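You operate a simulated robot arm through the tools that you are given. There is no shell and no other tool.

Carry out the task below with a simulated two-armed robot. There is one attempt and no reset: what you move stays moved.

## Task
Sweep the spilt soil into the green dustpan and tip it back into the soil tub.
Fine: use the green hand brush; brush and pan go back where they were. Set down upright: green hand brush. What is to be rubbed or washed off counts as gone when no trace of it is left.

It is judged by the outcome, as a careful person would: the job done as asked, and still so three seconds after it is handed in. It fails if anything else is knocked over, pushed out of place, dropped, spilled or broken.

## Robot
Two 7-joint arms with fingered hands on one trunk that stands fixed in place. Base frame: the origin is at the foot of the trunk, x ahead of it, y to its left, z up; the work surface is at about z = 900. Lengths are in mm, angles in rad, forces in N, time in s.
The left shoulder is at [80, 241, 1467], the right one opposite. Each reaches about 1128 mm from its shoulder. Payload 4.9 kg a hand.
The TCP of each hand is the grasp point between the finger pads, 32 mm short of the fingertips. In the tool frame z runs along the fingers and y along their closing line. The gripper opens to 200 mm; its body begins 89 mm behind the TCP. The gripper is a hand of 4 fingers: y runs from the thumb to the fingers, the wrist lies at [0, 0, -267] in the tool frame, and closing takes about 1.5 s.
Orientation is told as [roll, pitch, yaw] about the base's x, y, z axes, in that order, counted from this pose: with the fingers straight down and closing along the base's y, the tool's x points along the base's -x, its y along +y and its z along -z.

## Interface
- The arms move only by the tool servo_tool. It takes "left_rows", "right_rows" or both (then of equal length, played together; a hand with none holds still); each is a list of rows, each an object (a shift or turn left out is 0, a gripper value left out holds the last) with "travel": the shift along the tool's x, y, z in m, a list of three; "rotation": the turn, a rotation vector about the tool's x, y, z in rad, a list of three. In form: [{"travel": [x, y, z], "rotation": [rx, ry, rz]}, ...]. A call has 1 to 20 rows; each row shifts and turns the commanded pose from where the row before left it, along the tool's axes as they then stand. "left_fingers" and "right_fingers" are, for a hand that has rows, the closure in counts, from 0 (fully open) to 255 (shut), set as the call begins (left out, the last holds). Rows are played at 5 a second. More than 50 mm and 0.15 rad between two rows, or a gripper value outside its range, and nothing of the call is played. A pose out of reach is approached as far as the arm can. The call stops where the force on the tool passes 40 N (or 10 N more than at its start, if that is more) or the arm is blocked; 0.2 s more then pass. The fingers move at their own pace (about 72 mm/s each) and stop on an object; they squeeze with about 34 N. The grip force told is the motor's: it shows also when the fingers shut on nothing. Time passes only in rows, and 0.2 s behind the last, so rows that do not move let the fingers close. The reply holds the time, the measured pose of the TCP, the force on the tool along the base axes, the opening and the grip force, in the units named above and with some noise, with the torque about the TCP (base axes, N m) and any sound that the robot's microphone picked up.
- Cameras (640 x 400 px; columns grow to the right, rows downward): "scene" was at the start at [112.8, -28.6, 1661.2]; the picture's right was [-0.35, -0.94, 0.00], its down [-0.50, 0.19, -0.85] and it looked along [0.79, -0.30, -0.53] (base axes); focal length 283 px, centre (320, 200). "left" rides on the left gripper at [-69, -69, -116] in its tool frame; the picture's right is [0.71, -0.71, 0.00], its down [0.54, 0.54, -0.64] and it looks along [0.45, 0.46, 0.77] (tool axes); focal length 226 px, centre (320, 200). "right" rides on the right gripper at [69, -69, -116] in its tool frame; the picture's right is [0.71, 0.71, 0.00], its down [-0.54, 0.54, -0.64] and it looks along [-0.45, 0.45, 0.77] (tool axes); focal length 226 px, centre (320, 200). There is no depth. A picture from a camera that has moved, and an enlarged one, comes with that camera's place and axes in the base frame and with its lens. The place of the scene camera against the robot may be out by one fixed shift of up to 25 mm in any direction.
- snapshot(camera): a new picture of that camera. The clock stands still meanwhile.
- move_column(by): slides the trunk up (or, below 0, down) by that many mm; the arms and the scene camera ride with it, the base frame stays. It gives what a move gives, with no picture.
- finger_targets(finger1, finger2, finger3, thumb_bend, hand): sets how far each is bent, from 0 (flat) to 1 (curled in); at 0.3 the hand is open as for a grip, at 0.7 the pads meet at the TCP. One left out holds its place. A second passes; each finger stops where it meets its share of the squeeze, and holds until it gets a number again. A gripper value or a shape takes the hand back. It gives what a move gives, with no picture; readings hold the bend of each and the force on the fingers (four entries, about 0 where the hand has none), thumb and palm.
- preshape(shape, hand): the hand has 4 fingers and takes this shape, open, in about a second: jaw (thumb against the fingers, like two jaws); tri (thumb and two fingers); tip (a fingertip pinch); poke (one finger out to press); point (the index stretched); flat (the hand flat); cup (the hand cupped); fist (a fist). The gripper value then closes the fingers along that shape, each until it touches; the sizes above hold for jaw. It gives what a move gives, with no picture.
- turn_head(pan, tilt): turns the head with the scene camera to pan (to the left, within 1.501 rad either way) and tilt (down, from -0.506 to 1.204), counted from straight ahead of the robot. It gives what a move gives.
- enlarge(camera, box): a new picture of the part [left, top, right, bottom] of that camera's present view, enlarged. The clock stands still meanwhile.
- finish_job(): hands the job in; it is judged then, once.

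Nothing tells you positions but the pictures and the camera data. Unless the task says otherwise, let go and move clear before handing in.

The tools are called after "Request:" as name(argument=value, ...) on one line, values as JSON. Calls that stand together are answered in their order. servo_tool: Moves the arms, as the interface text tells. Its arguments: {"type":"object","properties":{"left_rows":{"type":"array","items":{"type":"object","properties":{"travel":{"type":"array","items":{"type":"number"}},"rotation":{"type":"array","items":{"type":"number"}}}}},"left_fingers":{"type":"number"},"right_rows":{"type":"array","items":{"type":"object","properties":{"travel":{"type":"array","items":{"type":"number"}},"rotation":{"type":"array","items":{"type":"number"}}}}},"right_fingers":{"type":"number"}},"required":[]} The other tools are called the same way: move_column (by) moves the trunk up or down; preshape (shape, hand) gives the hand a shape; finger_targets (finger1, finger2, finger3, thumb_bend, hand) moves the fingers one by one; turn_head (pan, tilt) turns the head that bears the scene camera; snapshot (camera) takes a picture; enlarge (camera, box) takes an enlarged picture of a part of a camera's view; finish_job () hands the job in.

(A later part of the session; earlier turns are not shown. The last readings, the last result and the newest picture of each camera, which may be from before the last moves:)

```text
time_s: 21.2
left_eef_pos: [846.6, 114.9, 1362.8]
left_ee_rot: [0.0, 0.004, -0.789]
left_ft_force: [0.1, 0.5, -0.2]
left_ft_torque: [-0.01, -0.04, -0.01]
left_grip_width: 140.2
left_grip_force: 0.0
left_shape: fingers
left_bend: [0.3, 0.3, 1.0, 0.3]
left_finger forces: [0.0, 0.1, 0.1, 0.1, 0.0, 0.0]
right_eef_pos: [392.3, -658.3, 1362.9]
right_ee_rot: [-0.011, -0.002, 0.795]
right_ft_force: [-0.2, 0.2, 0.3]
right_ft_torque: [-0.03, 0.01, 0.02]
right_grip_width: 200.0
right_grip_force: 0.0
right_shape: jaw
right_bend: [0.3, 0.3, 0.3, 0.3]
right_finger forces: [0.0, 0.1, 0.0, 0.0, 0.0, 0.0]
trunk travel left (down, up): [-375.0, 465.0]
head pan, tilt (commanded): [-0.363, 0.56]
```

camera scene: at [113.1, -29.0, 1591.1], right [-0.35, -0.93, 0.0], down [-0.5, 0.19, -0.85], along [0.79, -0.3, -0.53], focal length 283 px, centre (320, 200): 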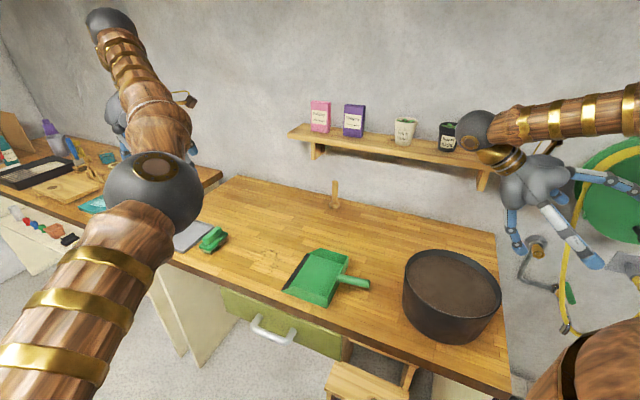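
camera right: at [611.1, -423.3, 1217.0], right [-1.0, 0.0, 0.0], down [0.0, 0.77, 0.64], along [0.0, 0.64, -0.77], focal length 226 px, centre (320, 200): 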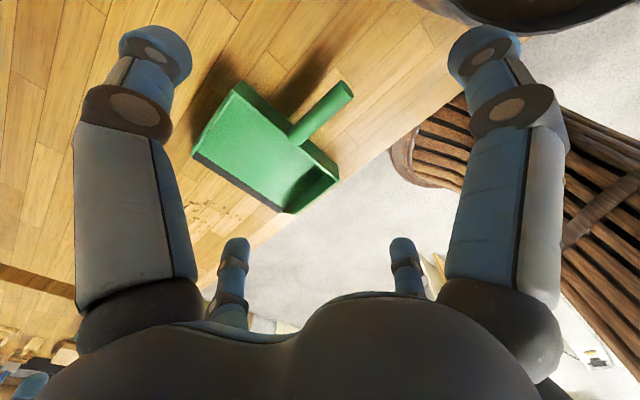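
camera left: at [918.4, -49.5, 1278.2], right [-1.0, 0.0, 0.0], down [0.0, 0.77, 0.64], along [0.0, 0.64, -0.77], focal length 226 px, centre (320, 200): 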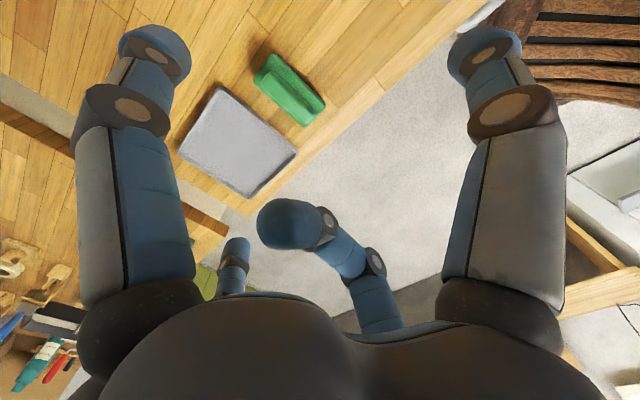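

Request:
servo_tool(right_rows=[{"travel": [-0.0413, 0.0204, -0.0074]}, {"travel": [-0.0413, 0.0204, -0.0074]}, {"travel": [-0.0413, 0.0204, -0.0074]}, {"travel": [-0.0413, 0.0204, -0.0074]}, {"travel": [-0.0413, 0.0204, -0.0074]}])

Request:
servo_tool(right_rows=[{"rotation": [0, 0, 0.1314]}, {"rotation": [0, 0, 0.1314]}, {"rotation": [0, 0, 0.1314]}, {"rotation": [0, 0, 0.1314]}, {"rotation": [0, 0, 0.1314]}, {"rotation": [0, 0, 0.1314]}, {"rotation": [0, 0, 0.1314]}, {"rotation": [0, 0, 0.1314]}, {"rotation": [0, 0, 0.1314]}, {"rotation": [0, 0, 0.1314]}, {"rotation": [0, 0, 0.1314]}, {"rotation": [0, 0, 0.1314]}, {"rotation": [0, 0, 0.1314]}, {"rotation": [0, 0, 0.1314]}, {"rotation": [0, 0, 0.1314]}, {"rotation": [0, 0, 0.1314]}, {"rotation": [0, 0, 0.1314]}, {"rotation": [0, 0, 0.1314]}])

Request:
snapshot(camera="scene")

```text
time_s: 22.4
left_eef_pos: [849.1, 119.1, 1361.5]
left_ee_rot: [-0.001, 0.0, -0.789]
left_ft_force: [-0.8, -0.4, 0.2]
left_ft_torque: [-0.01, 0.01, 0.02]
left_grip_width: 140.4
left_grip_force: 0.0
left_shape: fingers
left_bend: [0.3, 0.3, 1.0, 0.3]
left_finger forces: [0.1, 0.0, 0.1, 0.0, 0.0, 0.1]
right_eef_pos: [464.3, -433.8, 1396.2]
right_ee_rot: [-0.013, 0.004, 0.794]
right_ft_force: [0.8, 0.4, 0.5]
right_ft_torque: [-0.04, 0.04, 0.01]
right_grip_width: 200.3
right_grip_force: 0.1
right_shape: jaw
right_bend: [0.3, 0.3, 0.3, 0.3]
right_finger forces: [0.0, 0.1, 0.0, 0.0, 0.0, 0.1]
trunk travel left (down, up): [-375.0, 465.0]
head pan, tilt (commanded): [-0.363, 0.56]
```

```text
time_s: 26.2
left_eef_pos: [847.3, 113.8, 1364.4]
left_ee_rot: [0.003, 0.002, -0.788]
left_ft_force: [-0.4, -0.5, 0.4]
left_ft_torque: [0.02, -0.03, 0.02]
left_grip_width: 140.1
left_grip_force: 0.1
left_shape: fingers
left_bend: [0.3, 0.3, 1.0, 0.3]
left_finger forces: [0.1, 0.1, 0.0, 0.0, 0.0, 0.0]
right_eef_pos: [420.1, -685.8, 1396.6]
right_ee_rot: [0.01, 0.009, -1.549]
right_ft_force: [0.1, 0.3, -1.1]
right_ft_torque: [0.05, 0.01, 0.01]
right_grip_width: 200.1
right_grip_force: 0.0
right_shape: jaw
right_bend: [0.3, 0.3, 0.3, 0.3]
right_finger forces: [0.1, 0.1, 0.0, 0.1, 0.1, 0.0]
right hand out of reach, approached as far as the arm can: row 14, 15, 16, 17, 18
trunk travel left (down, up): [-375.0, 465.0]
head pan, tilt (commanded): [-0.363, 0.56]
```

```text
taken
camera scene: at [111.8, -30.9, 1661.2], right [-0.35, -0.94, 0.0], down [-0.5, 0.19, -0.85], along [0.79, -0.3, -0.53], focal length 283 px, centre (320, 200)
```

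scene: 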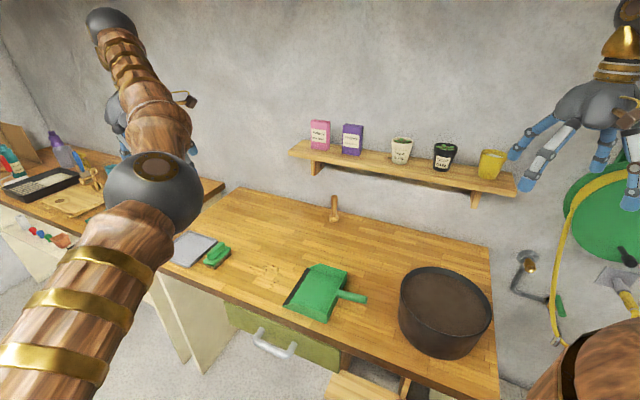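

The yaw limit at this spot is about −0.9. I'll go to yaw ≈ −0.8 (lip toward the wall) over the near side of the tub, still high up, and test the tilt there.

Request:
servo_tool(right_rows=[{"rotation": [0, 0, -0.128]}, {"rotation": [0, 0, -0.128]}, {"rotation": [0, 0, -0.128]}, {"rotation": [0, 0, -0.128]}, {"rotation": [0, 0, -0.128]}, {"rotation": [0, 0, -0.128]}])

Request:
servo_tool(right_rows=[{"travel": [0.0237, -0.0343, 0]}, {"travel": [0.0237, -0.0343, 0]}, {"rotation": [0, 0.1, 0]}, {"rotation": [0, 0.1, 0]}, {"rotation": [0, 0.1, 0]}])

```text
time_s: 27.6
left_eef_pos: [847.8, 116.0, 1363.0]
left_ee_rot: [0.0, 0.001, -0.788]
left_ft_force: [-0.3, 0.2, 0.4]
left_ft_torque: [-0.01, 0.0, -0.01]
left_grip_width: 140.4
left_grip_force: 0.1
left_shape: fingers
left_bend: [0.3, 0.3, 1.0, 0.3]
left_finger forces: [0.0, 0.1, 0.0, 0.0, 0.0, 0.0]
right_eef_pos: [422.7, -680.6, 1396.1]
right_ee_rot: [0.001, -0.009, -0.8]
right_ft_force: [-0.3, 0.1, -1.1]
right_ft_torque: [0.01, -0.01, 0.0]
right_grip_width: 199.9
right_grip_force: 0.0
right_shape: jaw
right_bend: [0.3, 0.3, 0.3, 0.3]
right_finger forces: [0.0, 0.1, 0.0, 0.0, 0.0, 0.1]
trunk travel left (down, up): [-375.0, 465.0]
head pan, tilt (commanded): [-0.363, 0.56]
```

```text
time_s: 28.9
left_eef_pos: [849.1, 113.9, 1363.0]
left_ee_rot: [0.0, 0.002, -0.788]
left_ft_force: [0.3, -0.5, -0.5]
left_ft_torque: [0.02, 0.02, 0.03]
left_grip_width: 140.4
left_grip_force: 0.0
left_shape: fingers
left_bend: [0.3, 0.3, 1.0, 0.3]
left_finger forces: [0.1, 0.0, 0.0, 0.1, 0.1, 0.1]
right_eef_pos: [361.6, -694.1, 1396.2]
right_ee_rot: [-0.001, 0.292, -0.804]
right_ft_force: [0.3, 0.4, -0.6]
right_ft_torque: [0.05, -0.03, -0.01]
right_grip_width: 199.9
right_grip_force: 0.0
right_shape: jaw
right_bend: [0.3, 0.3, 0.3, 0.3]
right_finger forces: [0.0, 0.1, 0.1, 0.0, 0.0, 0.0]
right hand out of reach, approached as far as the arm can: row 2
trunk travel left (down, up): [-375.0, 465.0]
head pan, tilt (commanded): [-0.363, 0.56]
```

Request:
servo_tool(right_rows=[{"rotation": [0, 0.1, 0]}, {"rotation": [0, 0.1, 0]}, {"rotation": [0, 0.1, 0]}, {"rotation": [0, 0.1, 0]}, {"rotation": [0, 0.1, 0]}, {"rotation": [0, 0.1, 0]}, {"rotation": [0, 0.1, 0]}])

Request:
snapshot(camera="scene")

```text
time_s: 30.4
left_eef_pos: [848.7, 114.7, 1362.1]
left_ee_rot: [-0.003, 0.002, -0.789]
left_ft_force: [0.2, 0.1, 0.4]
left_ft_torque: [-0.01, 0.01, -0.02]
left_grip_width: 140.6
left_grip_force: 0.2
left_shape: fingers
left_bend: [0.3, 0.3, 1.0, 0.3]
left_finger forces: [0.0, 0.1, 0.0, 0.1, 0.0, 0.0]
right_eef_pos: [339.8, -633.5, 1273.1]
right_ee_rot: [-0.001, 0.987, -0.806]
right_ft_force: [0.8, 0.1, -0.3]
right_ft_torque: [0.0, 0.03, -0.06]
right_grip_width: 199.8
right_grip_force: 0.0
right_shape: jaw
right_bend: [0.3, 0.3, 0.3, 0.3]
right_finger forces: [0.0, 0.1, 0.0, 0.1, 0.0, 0.1]
right hand out of reach, approached as far as the arm can: row 3, 4, 5, 6, 7
trunk travel left (down, up): [-375.0, 465.0]
head pan, tilt (commanded): [-0.363, 0.56]
```

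```text
taken
camera scene: at [114.1, -29.3, 1661.1], right [-0.35, -0.93, 0.0], down [-0.5, 0.19, -0.85], along [0.79, -0.3, -0.53], focal length 283 px, centre (320, 200)
```

scene: 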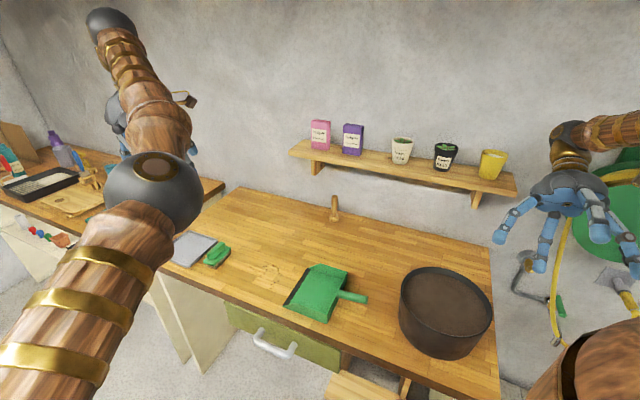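

Orientation with 57° tilt toward the wall is reachable here. I'll see whether I can shift from here to the spot from which the lip would be above the tub.

Request:
servo_tool(right_rows=[{"travel": [0.0081, 0.0315, 0.0195]}, {"travel": [0.0081, 0.0315, 0.0195]}, {"travel": [0.0081, 0.0315, 0.0195]}, {"travel": [0.0081, 0.0315, 0.0195]}, {"travel": [0.0081, 0.0315, 0.0195]}])

Request:
snapshot(camera="scene")

```text
time_s: 31.6
left_eef_pos: [849.7, 116.1, 1362.2]
left_ee_rot: [-0.002, 0.0, -0.789]
left_ft_force: [0.2, -0.2, 0.1]
left_ft_torque: [-0.04, 0.04, -0.02]
left_grip_width: 140.1
left_grip_force: 0.1
left_shape: fingers
left_bend: [0.3, 0.3, 1.0, 0.3]
left_finger forces: [0.0, 0.0, 0.1, 0.0, 0.0, 0.0]
right_eef_pos: [383.0, -447.3, 1252.7]
right_ee_rot: [-0.003, 0.99, -0.807]
right_ft_force: [1.0, 0.7, 0.6]
right_ft_torque: [0.02, 0.0, 0.0]
right_grip_width: 199.7
right_grip_force: 0.1
right_shape: jaw
right_bend: [0.3, 0.3, 0.3, 0.3]
right_finger forces: [0.1, 0.0, 0.0, 0.0, 0.0, 0.0]
trunk travel left (down, up): [-375.0, 465.0]
head pan, tilt (commanded): [-0.363, 0.56]
```

```text
taken
camera scene: at [114.1, -27.5, 1661.1], right [-0.35, -0.93, 0.0], down [-0.5, 0.19, -0.85], along [0.79, -0.3, -0.53], focal length 283 px, centre (320, 200)
```

scene: 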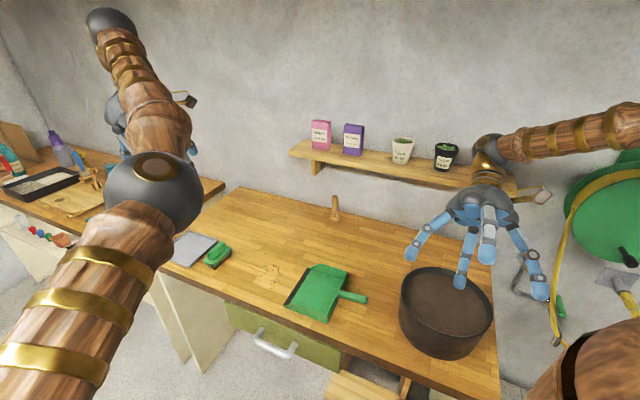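

The pouring pose is reachable at this trunk height: TCP (383, −447, 1253) with yaw −0.81 and tilt 0.99. Now I'll un-tilt in place to learn which parts of the pouring path are feasible.

Request:
servo_tool(right_rows=[{"rotation": [0, -0.1, 0]}, {"rotation": [0, -0.1, 0]}, {"rotation": [0, -0.1, 0]}, {"rotation": [0, -0.1, 0]}, {"rotation": [0, -0.1, 0]}])

Request:
servo_tool(right_rows=[{"rotation": [0, -0.1, 0]}, {"rotation": [0, -0.1, 0]}, {"rotation": [0, -0.1, 0]}, {"rotation": [0, -0.1, 0]}, {"rotation": [0, -0.09, 0]}])

```text
time_s: 32.9
left_eef_pos: [846.9, 116.4, 1362.9]
left_ee_rot: [0.0, -0.001, -0.788]
left_ft_force: [-1.5, 0.2, -0.3]
left_ft_torque: [-0.04, 0.01, -0.01]
left_grip_width: 140.4
left_grip_force: 0.1
left_shape: fingers
left_bend: [0.3, 0.3, 1.0, 0.3]
left_finger forces: [0.0, 0.0, 0.0, 0.1, 0.1, 0.0]
right_eef_pos: [381.1, -447.3, 1254.9]
right_ee_rot: [0.002, 0.487, -0.803]
right_ft_force: [0.5, 0.6, 0.8]
right_ft_torque: [-0.03, 0.0, 0.0]
right_grip_width: 199.6
right_grip_force: 0.0
right_shape: jaw
right_bend: [0.3, 0.3, 0.3, 0.3]
right_finger forces: [0.1, 0.1, 0.0, 0.1, 0.0, 0.0]
trunk travel left (down, up): [-375.0, 465.0]
head pan, tilt (commanded): [-0.363, 0.56]
```

```text
time_s: 34.0
left_eef_pos: [846.5, 116.0, 1364.2]
left_ee_rot: [-0.001, 0.004, -0.788]
left_ft_force: [0.5, -0.1, -0.6]
left_ft_torque: [0.03, -0.02, -0.01]
left_grip_width: 140.5
left_grip_force: 0.1
left_shape: fingers
left_bend: [0.3, 0.3, 1.0, 0.3]
left_finger forces: [0.0, 0.1, 0.1, 0.0, 0.0, 0.0]
right_eef_pos: [378.5, -449.3, 1253.4]
right_ee_rot: [0.001, -0.003, -0.804]
right_ft_force: [0.4, 0.2, 0.3]
right_ft_torque: [0.03, -0.01, -0.02]
right_grip_width: 199.6
right_grip_force: 0.1
right_shape: jaw
right_bend: [0.3, 0.3, 0.3, 0.3]
right_finger forces: [0.0, 0.0, 0.1, 0.1, 0.0, 0.0]
trunk travel left (down, up): [-375.0, 465.0]
head pan, tilt (commanded): [-0.363, 0.56]
```

All tilts from 0 to 0.99 work at that spot. Next I'll yaw back to 0.785 in place and return above the pan handle to verify the carrying path.

Request:
servo_tool(right_rows=[{"rotation": [0, 0, -0.1325]}, {"rotation": [0, 0, -0.1325]}, {"rotation": [0, 0, -0.1325]}, {"rotation": [0, 0, -0.1325]}, {"rotation": [0, 0, -0.1325]}, {"rotation": [0, 0, -0.1325]}, {"rotation": [0, 0, -0.1325]}, {"rotation": [0, 0, -0.1325]}, {"rotation": [0, 0, -0.1325]}, {"rotation": [0, 0, -0.1325]}, {"rotation": [0, 0, -0.1325]}, {"rotation": [0, 0, -0.1325]}])

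Request:
servo_tool(right_rows=[{"travel": [-0.0418, -0.0128, 0]}, {"travel": [-0.0418, -0.0128, 0]}, {"travel": [-0.0418, -0.0128, 0]}, {"travel": [-0.0418, -0.0128, 0]}, {"travel": [-0.0418, -0.0128, 0]}, {"travel": [-0.0418, -0.0128, 0]}])

```text
time_s: 36.6
left_eef_pos: [848.4, 115.2, 1362.6]
left_ee_rot: [0.001, 0.001, -0.791]
left_ft_force: [0.1, 0.1, -0.3]
left_ft_torque: [0.03, -0.02, 0.02]
left_grip_width: 140.4
left_grip_force: 0.0
left_shape: fingers
left_bend: [0.3, 0.3, 1.0, 0.3]
left_finger forces: [0.0, 0.1, 0.1, 0.0, 0.1, 0.0]
right_eef_pos: [381.3, -450.2, 1252.8]
right_ee_rot: [-0.002, -0.001, 0.787]
right_ft_force: [-1.0, -1.2, 0.0]
right_ft_torque: [-0.01, 0.0, -0.01]
right_grip_width: 200.0
right_grip_force: 0.1
right_shape: jaw
right_bend: [0.3, 0.3, 0.3, 0.3]
right_finger forces: [0.0, 0.0, 0.0, 0.1, 0.0, 0.1]
trunk travel left (down, up): [-375.0, 465.0]
head pan, tilt (commanded): [-0.363, 0.56]
```

```text
time_s: 38.0
left_eef_pos: [849.8, 117.4, 1361.1]
left_ee_rot: [-0.001, 0.002, -0.789]
left_ft_force: [0.3, 0.7, 0.2]
left_ft_torque: [0.02, 0.0, 0.0]
left_grip_width: 140.3
left_grip_force: 0.1
left_shape: fingers
left_bend: [0.3, 0.3, 1.0, 0.3]
left_finger forces: [0.0, 0.0, 0.0, 0.0, 0.0, 0.1]
right_eef_pos: [613.1, -326.2, 1251.4]
right_ee_rot: [0.001, 0.001, 0.787]
right_ft_force: [0.1, 0.2, 0.0]
right_ft_torque: [0.01, 0.01, 0.01]
right_grip_width: 199.6
right_grip_force: 0.1
right_shape: jaw
right_bend: [0.3, 0.3, 0.3, 0.3]
right_finger forces: [0.1, 0.0, 0.1, 0.0, 0.0, 0.0]
trunk travel left (down, up): [-375.0, 465.0]
head pan, tilt (commanded): [-0.363, 0.56]
```

The whole carrying path works. Now I'll lower the trunk 200 mm for the brush work and take close views of the handle.

Request:
move_column(by=-200)

Request:
enlarge(camera="right", box=[170, 40, 450, 240])

Request:
enlarge(camera="scene", box=[260, 100, 460, 290])

```text
time_s: 40.2
left_eef_pos: [848.3, 115.8, 1163.1]
left_ee_rot: [-0.001, 0.003, -0.789]
left_ft_force: [0.3, 0.1, -0.6]
left_ft_torque: [0.01, -0.02, 0.0]
left_grip_width: 140.4
left_grip_force: 0.1
left_shape: fingers
left_bend: [0.3, 0.3, 1.0, 0.3]
left_finger forces: [0.0, 0.0, 0.0, 0.0, 0.0, 0.0]
right_eef_pos: [610.7, -325.8, 1052.6]
right_ee_rot: [-0.004, -0.001, 0.786]
right_ft_force: [0.0, 0.5, -1.0]
right_ft_torque: [0.04, -0.01, 0.03]
right_grip_width: 199.8
right_grip_force: 0.0
right_shape: jaw
right_bend: [0.3, 0.3, 0.3, 0.3]
right_finger forces: [0.0, 0.0, 0.0, 0.1, 0.1, 0.1]
trunk travel left (down, up): [-175.0, 665.0]
head pan, tilt (commanded): [-0.363, 0.56]
```

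```text
2.00 times, centred on (310, 140) of right
camera zoom: at [612.5, -423.8, 1168.0], right [-1.0, 0.0, 0.0], down [0.0, 0.77, 0.64], along [0.0, 0.64, -0.77], focal length 452 px, centre (340, 320)
```

zoom: 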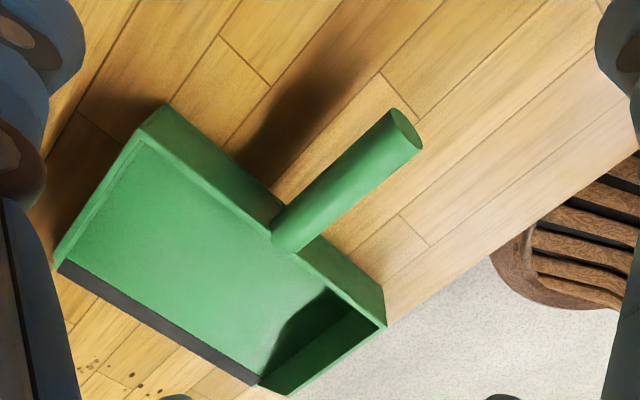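

```text
2.11 times, centred on (360, 195) of scene
camera zoom: at [112.6, -28.5, 1461.3], right [-0.35, -0.94, 0.0], down [-0.5, 0.19, -0.85], along [0.79, -0.3, -0.53], focal length 596 px, centre (236, 210)
```

zoom: 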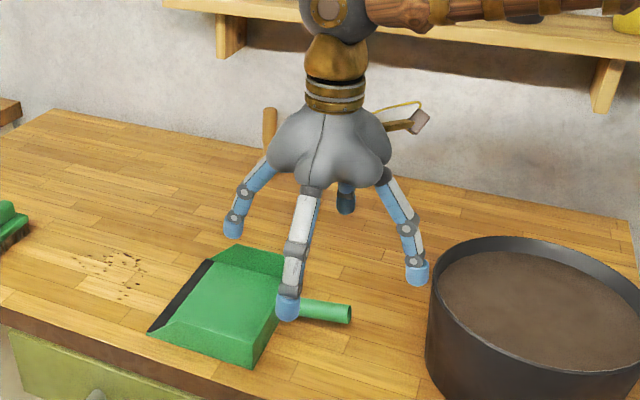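

The handle axis is at z≈945, u 159–241, w≈−664 in bench coordinates. I'll descend the right hand onto the handle and pinch with thumb and finger2 first.

Request:
servo_tool(right_rows=[{"travel": [0.0045, -0.0018, 0.03]}, {"travel": [0, 0, 0.03]}, {"travel": [0, 0, 0.025]}, {"travel": [0, 0, 0.017]}])

Request:
snapshot(camera="right")

Request:
enlarge(camera="scene", box=[260, 100, 460, 290])

```text
time_s: 41.2
left_eef_pos: [847.9, 115.4, 1162.8]
left_ee_rot: [-0.001, 0.003, -0.79]
left_ft_force: [0.9, -0.6, -0.8]
left_ft_torque: [0.02, 0.01, 0.0]
left_grip_width: 140.4
left_grip_force: 0.0
left_shape: fingers
left_bend: [0.3, 0.3, 1.0, 0.3]
left_finger forces: [0.0, 0.0, 0.0, 0.1, 0.1, 0.0]
right_eef_pos: [609.1, -331.2, 949.3]
right_ee_rot: [-0.002, -0.001, 0.787]
right_ft_force: [-0.3, 0.2, -0.2]
right_ft_torque: [0.03, 0.03, 0.02]
right_grip_width: 199.8
right_grip_force: 0.1
right_shape: jaw
right_bend: [0.3, 0.3, 0.3, 0.3]
right_finger forces: [0.0, 0.0, 0.1, 0.0, 0.0, 0.1]
trunk travel left (down, up): [-175.0, 665.0]
head pan, tilt (commanded): [-0.363, 0.56]
```

```text
taken
camera right: at [610.9, -428.6, 1065.3], right [-1.0, 0.0, 0.0], down [0.0, 0.77, 0.64], along [0.0, 0.64, -0.77], focal length 226 px, centre (320, 200)
```

right: 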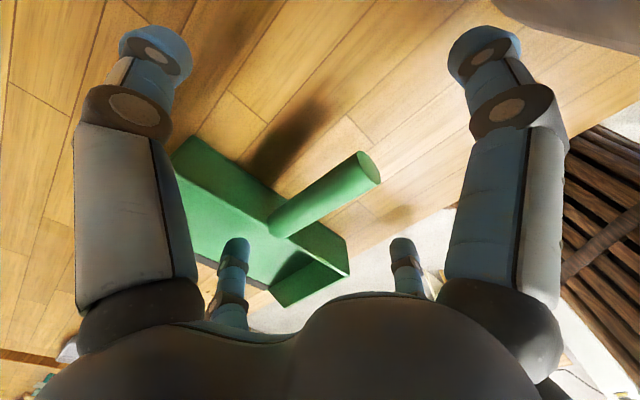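

```text
2.11 times, centred on (360, 195) of scene
camera zoom: at [113.3, -28.8, 1461.2], right [-0.35, -0.94, 0.0], down [-0.5, 0.19, -0.85], along [0.79, -0.3, -0.53], focal length 596 px, centre (236, 210)
```

zoom: 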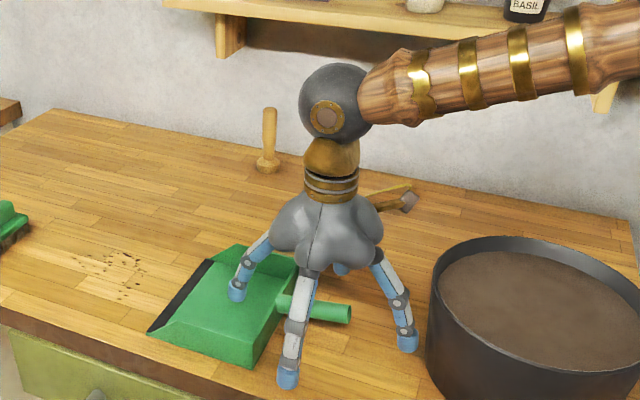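

The handle runs right through the grasp point. Pinch now.

Request:
finger_targets(hand="right", finger2=0.95, thumb_bend=0.95)

Request:
snapshot(camera="right")

Request:
enlarge(camera="scene", box=[260, 100, 460, 290])

```text
time_s: 42.2
left_eef_pos: [847.3, 116.4, 1162.3]
left_ee_rot: [0.001, 0.002, -0.789]
left_ft_force: [0.4, -0.8, 0.5]
left_ft_torque: [0.0, 0.03, 0.01]
left_grip_width: 140.4
left_grip_force: 0.1
left_shape: fingers
left_bend: [0.3, 0.3, 1.0, 0.3]
left_finger forces: [0.1, 0.0, 0.0, 0.0, 0.1, 0.0]
right_eef_pos: [609.0, -331.0, 950.9]
right_ee_rot: [-0.001, -0.002, 0.785]
right_ft_force: [1.3, 0.4, 2.7]
right_ft_torque: [0.34, -0.4, 0.04]
right_grip_width: 104.7
right_grip_force: 2.7
right_shape: fingers
right_bend: [0.3, 0.92, 0.29, 0.95]
right_finger forces: [0.1, 0.0, 4.9, 0.1, 0.1, 0.1]
trunk travel left (down, up): [-175.0, 665.0]
head pan, tilt (commanded): [-0.363, 0.56]
```

```text
taken
camera right: at [610.6, -428.3, 1066.2], right [-1.0, 0.0, 0.0], down [0.0, 0.77, 0.64], along [0.0, 0.64, -0.77], focal length 226 px, centre (320, 200)
```

right: 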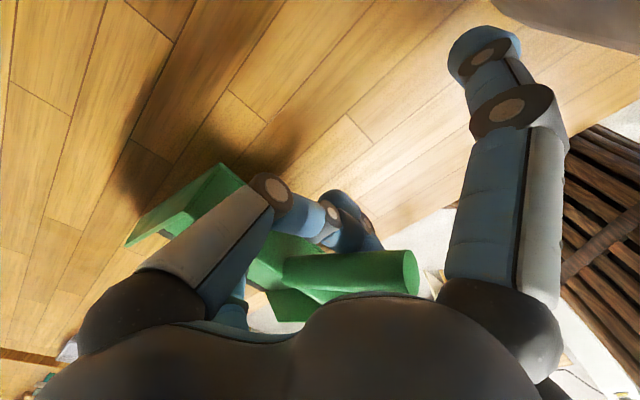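

```text
2.11 times, centred on (360, 195) of scene
camera zoom: at [112.6, -28.6, 1461.3], right [-0.35, -0.94, 0.0], down [-0.5, 0.19, -0.85], along [0.79, -0.3, -0.53], focal length 596 px, centre (236, 210)
```

zoom: 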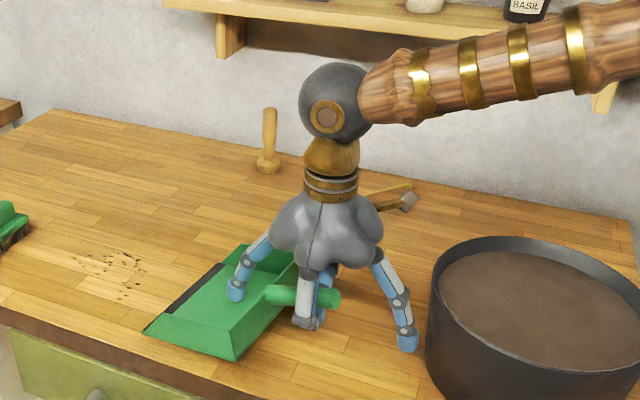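

The pinch slipped and the pan has been nudged and rotated. I'll look closely before undoing it.

Request:
enlarge(camera="scene", box=[320, 170, 420, 240])

Request:
enlarge(camera="right", box=[200, 140, 460, 330])

```text
5.71 times, centred on (370, 205) of scene
camera zoom: at [112.6, -28.6, 1461.3], right [-0.35, -0.94, 0.0], down [-0.5, 0.19, -0.85], along [0.79, -0.3, -0.53], focal length 1617 px, centre (34, 171)
```

zoom: 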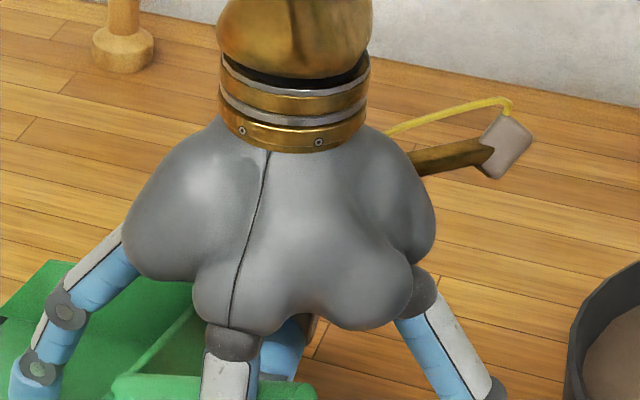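

```text
2.11 times, centred on (330, 235) of right
camera zoom: at [610.6, -428.3, 1066.2], right [-1.0, 0.0, 0.0], down [0.0, 0.77, 0.64], along [0.0, 0.64, -0.77], focal length 476 px, centre (299, 126)
```

zoom: 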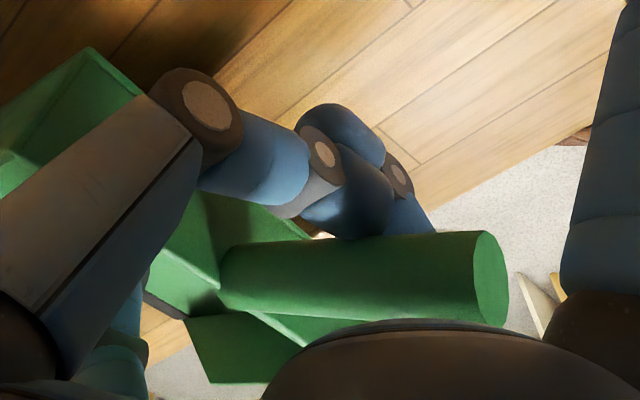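

Both digits over-curled: finger2 went under the handle and the thumb pushed it. I'll open both again – the handle lies on their inner side, so opening should free it – then see where the pan stands.

Request:
finger_targets(hand="right", finger2=0.3, thumb_bend=0.3)

Request:
snapshot(camera="right")

Request:
enlarge(camera="scene", box=[260, 100, 460, 290])

```text
time_s: 43.2
left_eef_pos: [847.3, 116.6, 1162.5]
left_ee_rot: [0.001, 0.002, -0.787]
left_ft_force: [1.3, -0.2, -0.7]
left_ft_torque: [0.02, 0.01, -0.01]
left_grip_width: 140.2
left_grip_force: 0.2
left_shape: fingers
left_bend: [0.3, 0.3, 1.0, 0.3]
left_finger forces: [0.0, 0.0, 0.1, 0.0, 0.0, 0.0]
right_eef_pos: [609.6, -330.8, 950.6]
right_ee_rot: [-0.002, 0.001, 0.786]
right_ft_force: [-0.5, -0.9, 0.1]
right_ft_torque: [-0.02, -0.03, -0.04]
right_grip_width: 139.8
right_grip_force: 0.0
right_shape: fingers
right_bend: [0.3, 0.3, 0.3, 0.3]
right_finger forces: [0.0, 0.1, 0.1, 0.0, 0.1, 0.1]
trunk travel left (down, up): [-175.0, 665.0]
head pan, tilt (commanded): [-0.363, 0.56]
```

```text
taken
camera right: at [610.5, -428.4, 1066.0], right [-1.0, 0.0, 0.0], down [0.0, 0.77, 0.64], along [0.0, 0.64, -0.77], focal length 226 px, centre (320, 200)
```

right: 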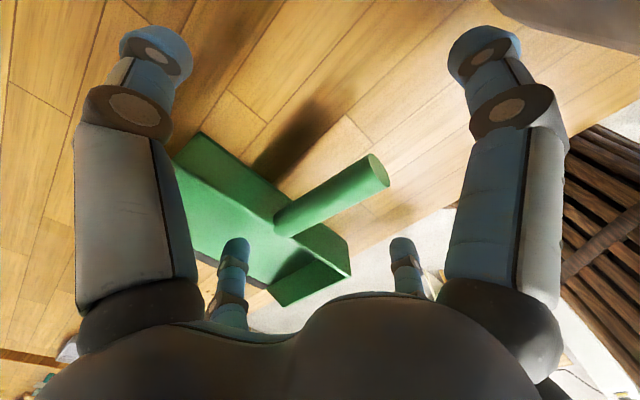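

```text
2.11 times, centred on (360, 195) of scene
camera zoom: at [112.8, -28.5, 1461.2], right [-0.35, -0.94, 0.0], down [-0.5, 0.19, -0.85], along [0.79, -0.3, -0.53], focal length 596 px, centre (236, 210)
```

zoom: 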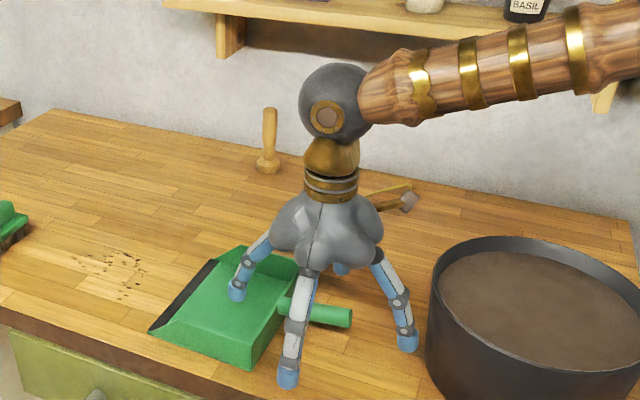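

Opening brought the pan back to within a few millimetres. I'll use the regular jaw closure instead (pads meet at the TCP), in two stages.

Request:
servo_tool(right_rows=[{"travel": [0, 0, 0]}, {"travel": [0, 0, 0]}, {"travel": [0, 0, 0]}, {"travel": [0, 0, 0]}, {"travel": [0, 0, 0]}], right_fingers=140)

Request:
snapshot(camera="right")

Request:
enlarge(camera="scene", box=[300, 160, 420, 260])

```text
time_s: 44.4
left_eef_pos: [847.4, 116.0, 1162.9]
left_ee_rot: [0.0, 0.002, -0.79]
left_ft_force: [-0.4, 0.3, -0.5]
left_ft_torque: [-0.02, 0.04, -0.03]
left_grip_width: 140.4
left_grip_force: 0.0
left_shape: fingers
left_bend: [0.3, 0.3, 1.0, 0.3]
left_finger forces: [0.0, 0.0, 0.1, 0.0, 0.1, 0.1]
right_eef_pos: [608.5, -330.7, 950.9]
right_ee_rot: [-0.001, 0.0, 0.784]
right_ft_force: [0.5, -0.5, -0.5]
right_ft_torque: [-0.02, 0.0, 0.06]
right_grip_width: 91.4
right_grip_force: 0.0
right_shape: jaw
right_bend: [0.39, 0.4, 0.39, 0.38]
right_finger forces: [1.0, 0.0, 1.2, 0.1, 0.0, 0.1]
trunk travel left (down, up): [-175.0, 665.0]
head pan, tilt (commanded): [-0.363, 0.56]
```

```text
taken
camera right: at [610.5, -428.4, 1065.9], right [-1.0, 0.0, 0.0], down [0.0, 0.77, 0.64], along [0.0, 0.64, -0.77], focal length 226 px, centre (320, 200)
```

right: 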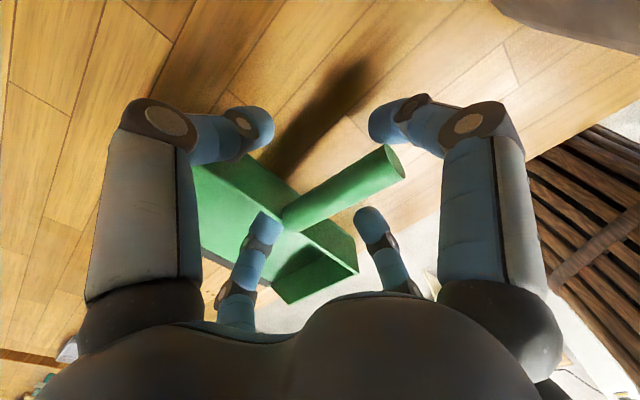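

```text
4.00 times, centred on (360, 210) of scene
camera zoom: at [112.8, -28.5, 1461.2], right [-0.35, -0.94, 0.0], down [-0.5, 0.19, -0.85], along [0.79, -0.3, -0.53], focal length 1132 px, centre (160, 160)
```

zoom: 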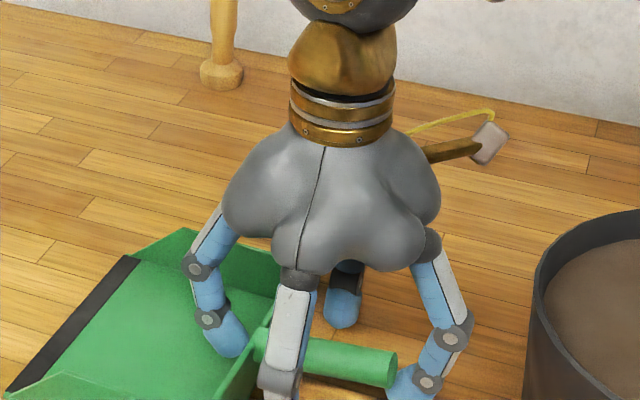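

The lengthwise digits clamp the pan between the back wall and the handle end (pan slid back ~12–15 mm, which I'll correct when putting it back). Closing fully now.

Request:
servo_tool(right_rows=[{"travel": [0, 0, 0]}, {"travel": [0, 0, 0]}, {"travel": [0, 0, 0]}, {"travel": [0, 0, 0]}, {"travel": [0, 0, 0]}, {"travel": [0, 0, 0]}, {"travel": [0, 0, 0]}], right_fingers=255)

Request:
snapshot(camera="right")

Request:
enlarge(camera="scene", box=[260, 140, 440, 290])

```text
time_s: 46.0
left_eef_pos: [847.9, 115.1, 1162.6]
left_ee_rot: [-0.001, 0.001, -0.791]
left_ft_force: [-0.7, 1.1, 0.0]
left_ft_torque: [0.01, 0.02, -0.01]
left_grip_width: 140.5
left_grip_force: 0.1
left_shape: fingers
left_bend: [0.3, 0.3, 1.0, 0.3]
left_finger forces: [0.1, 0.1, 0.0, 0.0, 0.0, 0.0]
right_eef_pos: [609.2, -331.2, 949.8]
right_ee_rot: [-0.003, -0.001, 0.787]
right_ft_force: [1.3, 0.1, 0.1]
right_ft_torque: [0.08, -0.09, -0.11]
right_grip_width: 10.5
right_grip_force: 33.9
right_shape: jaw
right_bend: [0.87, 0.68, 0.86, 0.7]
right_finger forces: [0.9, 0.7, 13.4, 0.1, 7.6, 0.1]
trunk travel left (down, up): [-175.0, 665.0]
head pan, tilt (commanded): [-0.363, 0.56]
```

```text
taken
camera right: at [610.6, -428.4, 1065.9], right [-1.0, 0.0, 0.0], down [0.0, 0.77, 0.64], along [0.0, 0.64, -0.77], focal length 226 px, centre (320, 200)
```

right: 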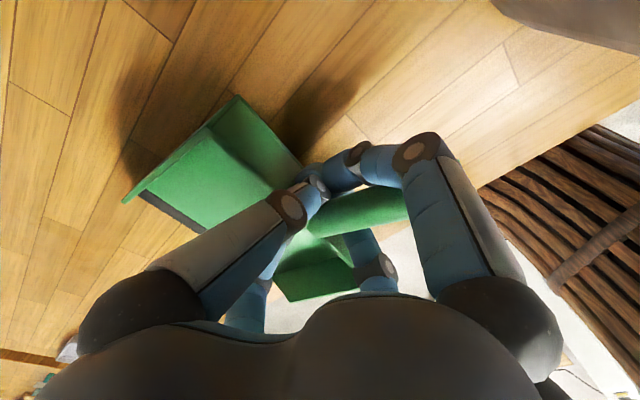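

```text
2.67 times, centred on (350, 215) of scene
camera zoom: at [112.9, -28.6, 1461.2], right [-0.35, -0.94, 0.0], down [-0.5, 0.19, -0.85], along [0.79, -0.3, -0.53], focal length 755 px, centre (240, 160)
```

zoom: 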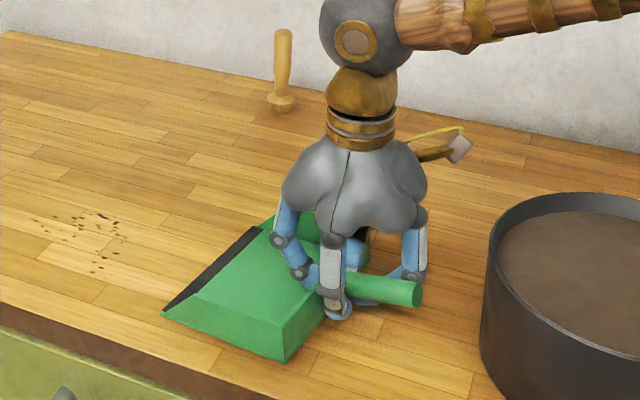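

That grip is untidy (the end digits slipped past). I'll open again and use the "tip" shape, which keeps the two lengthwise digits out of the way.

Request:
servo_tool(right_rows=[{"travel": [0, 0, 0]}, {"travel": [0, 0, 0]}, {"travel": [0, 0, 0]}, {"travel": [0, 0, 0]}, {"travel": [0, 0, 0]}, {"travel": [0, 0, 0]}, {"travel": [0, 0, 0]}], right_fingers=0)

Request:
preshape(hand="right", shape="tip")

Request:
snapshot(camera="right")

Request:
enlarge(camera="scene", box=[260, 140, 440, 290])

```text
time_s: 47.6
left_eef_pos: [846.5, 115.9, 1162.5]
left_ee_rot: [-0.001, 0.002, -0.789]
left_ft_force: [0.1, 0.0, 0.7]
left_ft_torque: [-0.01, 0.02, 0.0]
left_grip_width: 140.1
left_grip_force: 0.1
left_shape: fingers
left_bend: [0.3, 0.3, 1.0, 0.3]
left_finger forces: [0.0, 0.1, 0.1, 0.1, 0.0, 0.0]
right_eef_pos: [608.0, -330.5, 949.6]
right_ee_rot: [-0.001, 0.0, 0.786]
right_ft_force: [0.5, -0.2, -0.1]
right_ft_torque: [-0.03, -0.02, -0.02]
right_grip_width: 199.9
right_grip_force: 0.1
right_shape: jaw
right_bend: [0.3, 0.3, 0.3, 0.3]
right_finger forces: [0.0, 0.0, 0.0, 0.0, 0.1, 0.0]
trunk travel left (down, up): [-175.0, 665.0]
head pan, tilt (commanded): [-0.363, 0.56]
```

```text
time_s: 48.5
left_eef_pos: [847.3, 116.7, 1162.4]
left_ee_rot: [-0.003, 0.0, -0.789]
left_ft_force: [-0.6, 0.7, -0.2]
left_ft_torque: [0.01, 0.0, 0.02]
left_grip_width: 140.2
left_grip_force: 0.0
left_shape: fingers
left_bend: [0.3, 0.3, 1.0, 0.3]
left_finger forces: [0.0, 0.1, 0.1, 0.1, 0.0, 0.1]
right_eef_pos: [609.5, -330.6, 950.7]
right_ee_rot: [-0.002, 0.0, 0.786]
right_ft_force: [3.7, 4.8, -0.7]
right_ft_torque: [0.16, -0.15, -0.14]
right_grip_width: 199.9
right_grip_force: 0.2
right_shape: tip
right_bend: [0.23, 0.3, 0.16, 0.3]
right_finger forces: [6.1, 0.0, 0.0, 0.1, 0.0, 0.1]
trunk travel left (down, up): [-175.0, 665.0]
head pan, tilt (commanded): [-0.363, 0.56]
```

```text
taken
camera right: at [611.2, -427.3, 1066.1], right [-1.0, 0.0, 0.0], down [0.0, 0.77, 0.64], along [0.0, 0.64, -0.77], focal length 226 px, centre (320, 200)
```

right: 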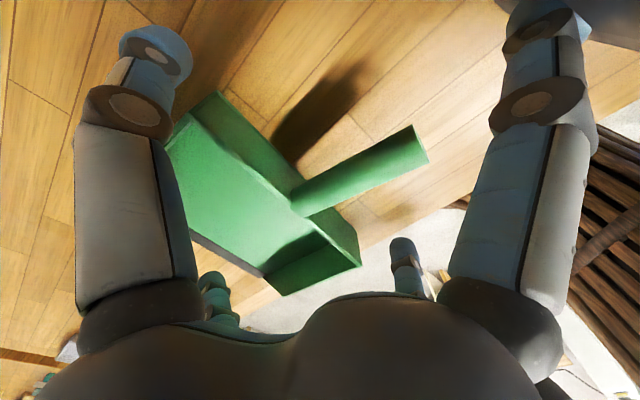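

```text
2.67 times, centred on (350, 215) of scene
camera zoom: at [113.2, -27.8, 1461.2], right [-0.35, -0.94, 0.0], down [-0.5, 0.19, -0.85], along [0.79, -0.3, -0.53], focal length 755 px, centre (240, 160)
```

zoom: 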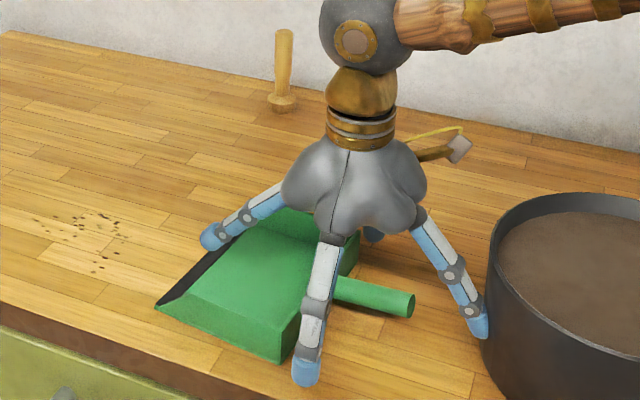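

Finger1 is now touching the tub lightly, so I'll pull it in at once and lift off. Then I'll use a diagonal four-point grip: hand yawed 45° to the handle, partly closed before descending.

Request:
finger_targets(hand="right", finger1=0.35, finger3=0.3)

Request:
servo_tool(right_rows=[{"travel": [0, 0, -0.03]}, {"travel": [0, 0, -0.04]}, {"travel": [0, 0, -0.04]}, {"travel": [0, 0, -0.04]}])

Request:
servo_tool(right_rows=[{"rotation": [0, 0, -0.131]}, {"rotation": [0, 0, -0.131]}, {"rotation": [0, 0, -0.131]}, {"rotation": [0, 0, -0.131]}, {"rotation": [0, 0, -0.131]}, {"rotation": [0, 0, -0.131]}])

Request:
snapshot(camera="right")

Request:
snapshot(camera="scene")

```text
time_s: 49.5
left_eef_pos: [847.7, 115.6, 1162.2]
left_ee_rot: [0.0, 0.002, -0.788]
left_ft_force: [-0.4, -0.8, -0.3]
left_ft_torque: [-0.01, 0.04, 0.02]
left_grip_width: 140.3
left_grip_force: 0.1
left_shape: fingers
left_bend: [0.3, 0.3, 1.0, 0.3]
left_finger forces: [0.0, 0.1, 0.0, 0.1, 0.0, 0.0]
right_eef_pos: [609.0, -331.3, 950.3]
right_ee_rot: [-0.002, 0.0, 0.786]
right_ft_force: [-0.1, 0.1, 0.6]
right_ft_torque: [0.0, 0.01, -0.02]
right_grip_width: 132.3
right_grip_force: 0.1
right_shape: fingers
right_bend: [0.35, 0.3, 0.3, 0.3]
right_finger forces: [0.1, 0.0, 0.1, 0.0, 0.0, 0.0]
trunk travel left (down, up): [-175.0, 665.0]
head pan, tilt (commanded): [-0.363, 0.56]
```

```text
time_s: 50.5
left_eef_pos: [847.7, 116.7, 1162.5]
left_ee_rot: [-0.001, 0.001, -0.789]
left_ft_force: [0.4, 0.3, 0.3]
left_ft_torque: [0.01, 0.03, 0.01]
left_grip_width: 140.3
left_grip_force: 0.0
left_shape: fingers
left_bend: [0.3, 0.3, 1.0, 0.3]
left_finger forces: [0.0, 0.0, 0.0, 0.0, 0.0, 0.0]
right_eef_pos: [609.4, -328.6, 1102.4]
right_ee_rot: [-0.001, 0.001, 0.787]
right_ft_force: [0.7, -0.2, -0.1]
right_ft_torque: [0.0, 0.0, 0.01]
right_grip_width: 132.2
right_grip_force: 0.1
right_shape: fingers
right_bend: [0.35, 0.3, 0.3, 0.3]
right_finger forces: [0.1, 0.1, 0.1, 0.0, 0.1, 0.1]
trunk travel left (down, up): [-175.0, 665.0]
head pan, tilt (commanded): [-0.363, 0.56]
```

```text
time_s: 51.9
left_eef_pos: [847.9, 116.1, 1163.2]
left_ee_rot: [0.001, 0.003, -0.789]
left_ft_force: [-1.1, -0.4, -0.2]
left_ft_torque: [0.02, 0.0, 0.01]
left_grip_width: 140.2
left_grip_force: 0.1
left_shape: fingers
left_bend: [0.3, 0.3, 1.0, 0.3]
left_finger forces: [0.1, 0.0, 0.1, 0.1, 0.0, 0.0]
right_eef_pos: [610.2, -330.5, 1099.4]
right_ee_rot: [0.0, 0.002, 1.574]
right_ft_force: [-0.7, -0.4, 0.8]
right_ft_torque: [-0.01, -0.02, -0.01]
right_grip_width: 132.1
right_grip_force: 0.1
right_shape: fingers
right_bend: [0.35, 0.3, 0.3, 0.3]
right_finger forces: [0.0, 0.0, 0.1, 0.0, 0.0, 0.1]
trunk travel left (down, up): [-175.0, 665.0]
head pan, tilt (commanded): [-0.363, 0.56]
```

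```text
taken
camera right: at [680.1, -399.6, 1215.8], right [-0.7, -0.71, 0.0], down [-0.54, 0.54, 0.64], along [-0.46, 0.45, -0.77], focal length 226 px, centre (320, 200)
```

right: 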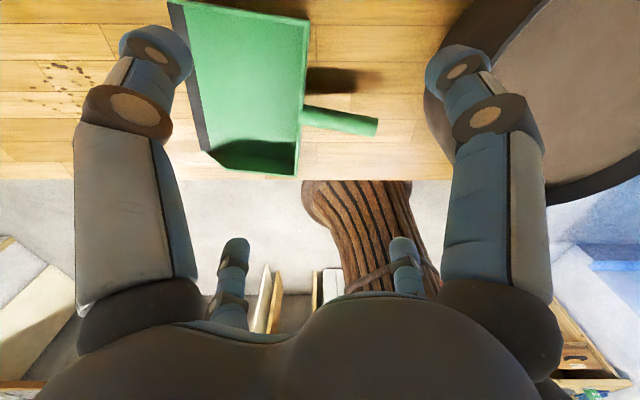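

```text
taken
camera scene: at [113.0, -28.8, 1461.2], right [-0.35, -0.94, 0.0], down [-0.5, 0.19, -0.85], along [0.79, -0.3, -0.53], focal length 283 px, centre (320, 200)
```

scene: 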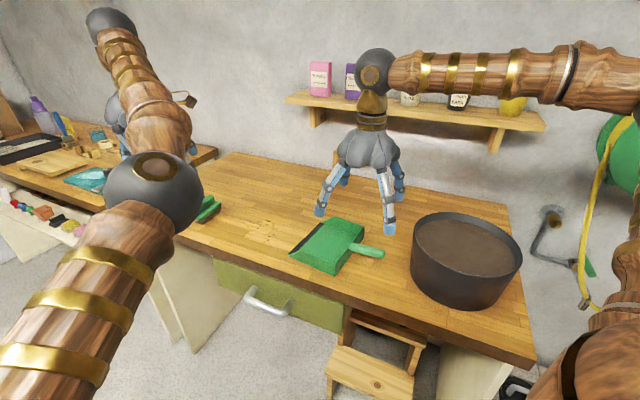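

Yaw 1.57 is reachable and the view is now aligned with the bench. Let me measure the pan's present position.

Request:
enlarge(camera="right", box=[150, 0, 450, 190])

```text
2.11 times, centred on (300, 95) of right
camera zoom: at [680.1, -399.6, 1215.8], right [-0.7, -0.71, 0.0], down [-0.54, 0.54, 0.64], along [-0.46, 0.45, -0.77], focal length 476 px, centre (362, 421)
```

zoom: 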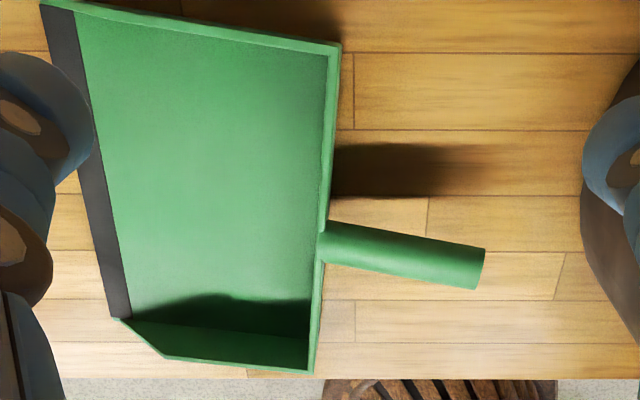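

The pan is now rotated about 9° and ~25 mm back; I'll fix that once it's in hand. I'll pre-close the hand to ~95 mm and align it over the handle's middle.

Request:
servo_tool(right_rows=[{"travel": [0, 0, 0], "rotation": [0, 0, 0.08]}, {"travel": [0, 0, 0], "rotation": [0, 0, 0.08]}, {"travel": [0, 0, 0]}, {"travel": [0, 0, 0]}, {"travel": [0, 0, 0]}, {"travel": [0, 0, 0]}], right_fingers=132)

Request:
snapshot(camera="right")

Request:
enlarge(camera="scene", box=[280, 120, 430, 280])

```text
time_s: 53.3
left_eef_pos: [848.2, 115.7, 1162.0]
left_ee_rot: [0.0, 0.002, -0.79]
left_ft_force: [-0.1, 0.0, 1.0]
left_ft_torque: [-0.02, -0.04, 0.02]
left_grip_width: 140.3
left_grip_force: 0.1
left_shape: fingers
left_bend: [0.3, 0.3, 1.0, 0.3]
left_finger forces: [0.0, 0.0, 0.1, 0.0, 0.1, 0.0]
right_eef_pos: [610.4, -331.7, 1100.2]
right_ee_rot: [0.0, 0.003, 1.413]
right_ft_force: [-1.0, -0.1, -0.6]
right_ft_torque: [-0.01, -0.01, 0.01]
right_grip_width: 97.0
right_grip_force: 0.0
right_shape: tip
right_bend: [0.16, 0.38, 0.16, 0.37]
right_finger forces: [0.0, 0.0, 0.0, 0.0, 0.0, 0.0]
trunk travel left (down, up): [-175.0, 665.0]
head pan, tilt (commanded): [-0.363, 0.56]
```

```text
taken
camera right: at [668.2, -409.5, 1215.9], right [-0.81, -0.59, 0.0], down [-0.45, 0.62, 0.64], along [-0.38, 0.52, -0.77], focal length 226 px, centre (320, 200)
```

right: 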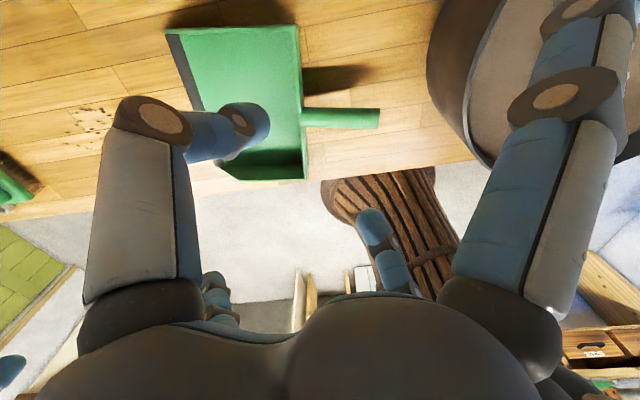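

```text
2.50 times, centred on (355, 200) of scene
camera zoom: at [112.8, -28.6, 1461.2], right [-0.35, -0.94, 0.0], down [-0.5, 0.19, -0.85], along [0.79, -0.3, -0.53], focal length 708 px, centre (232, 200)
```

zoom: 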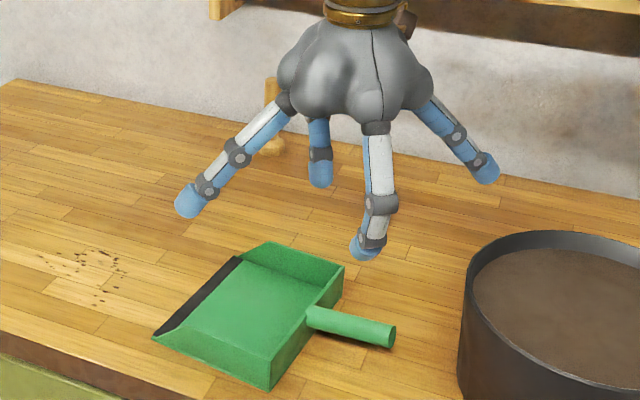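

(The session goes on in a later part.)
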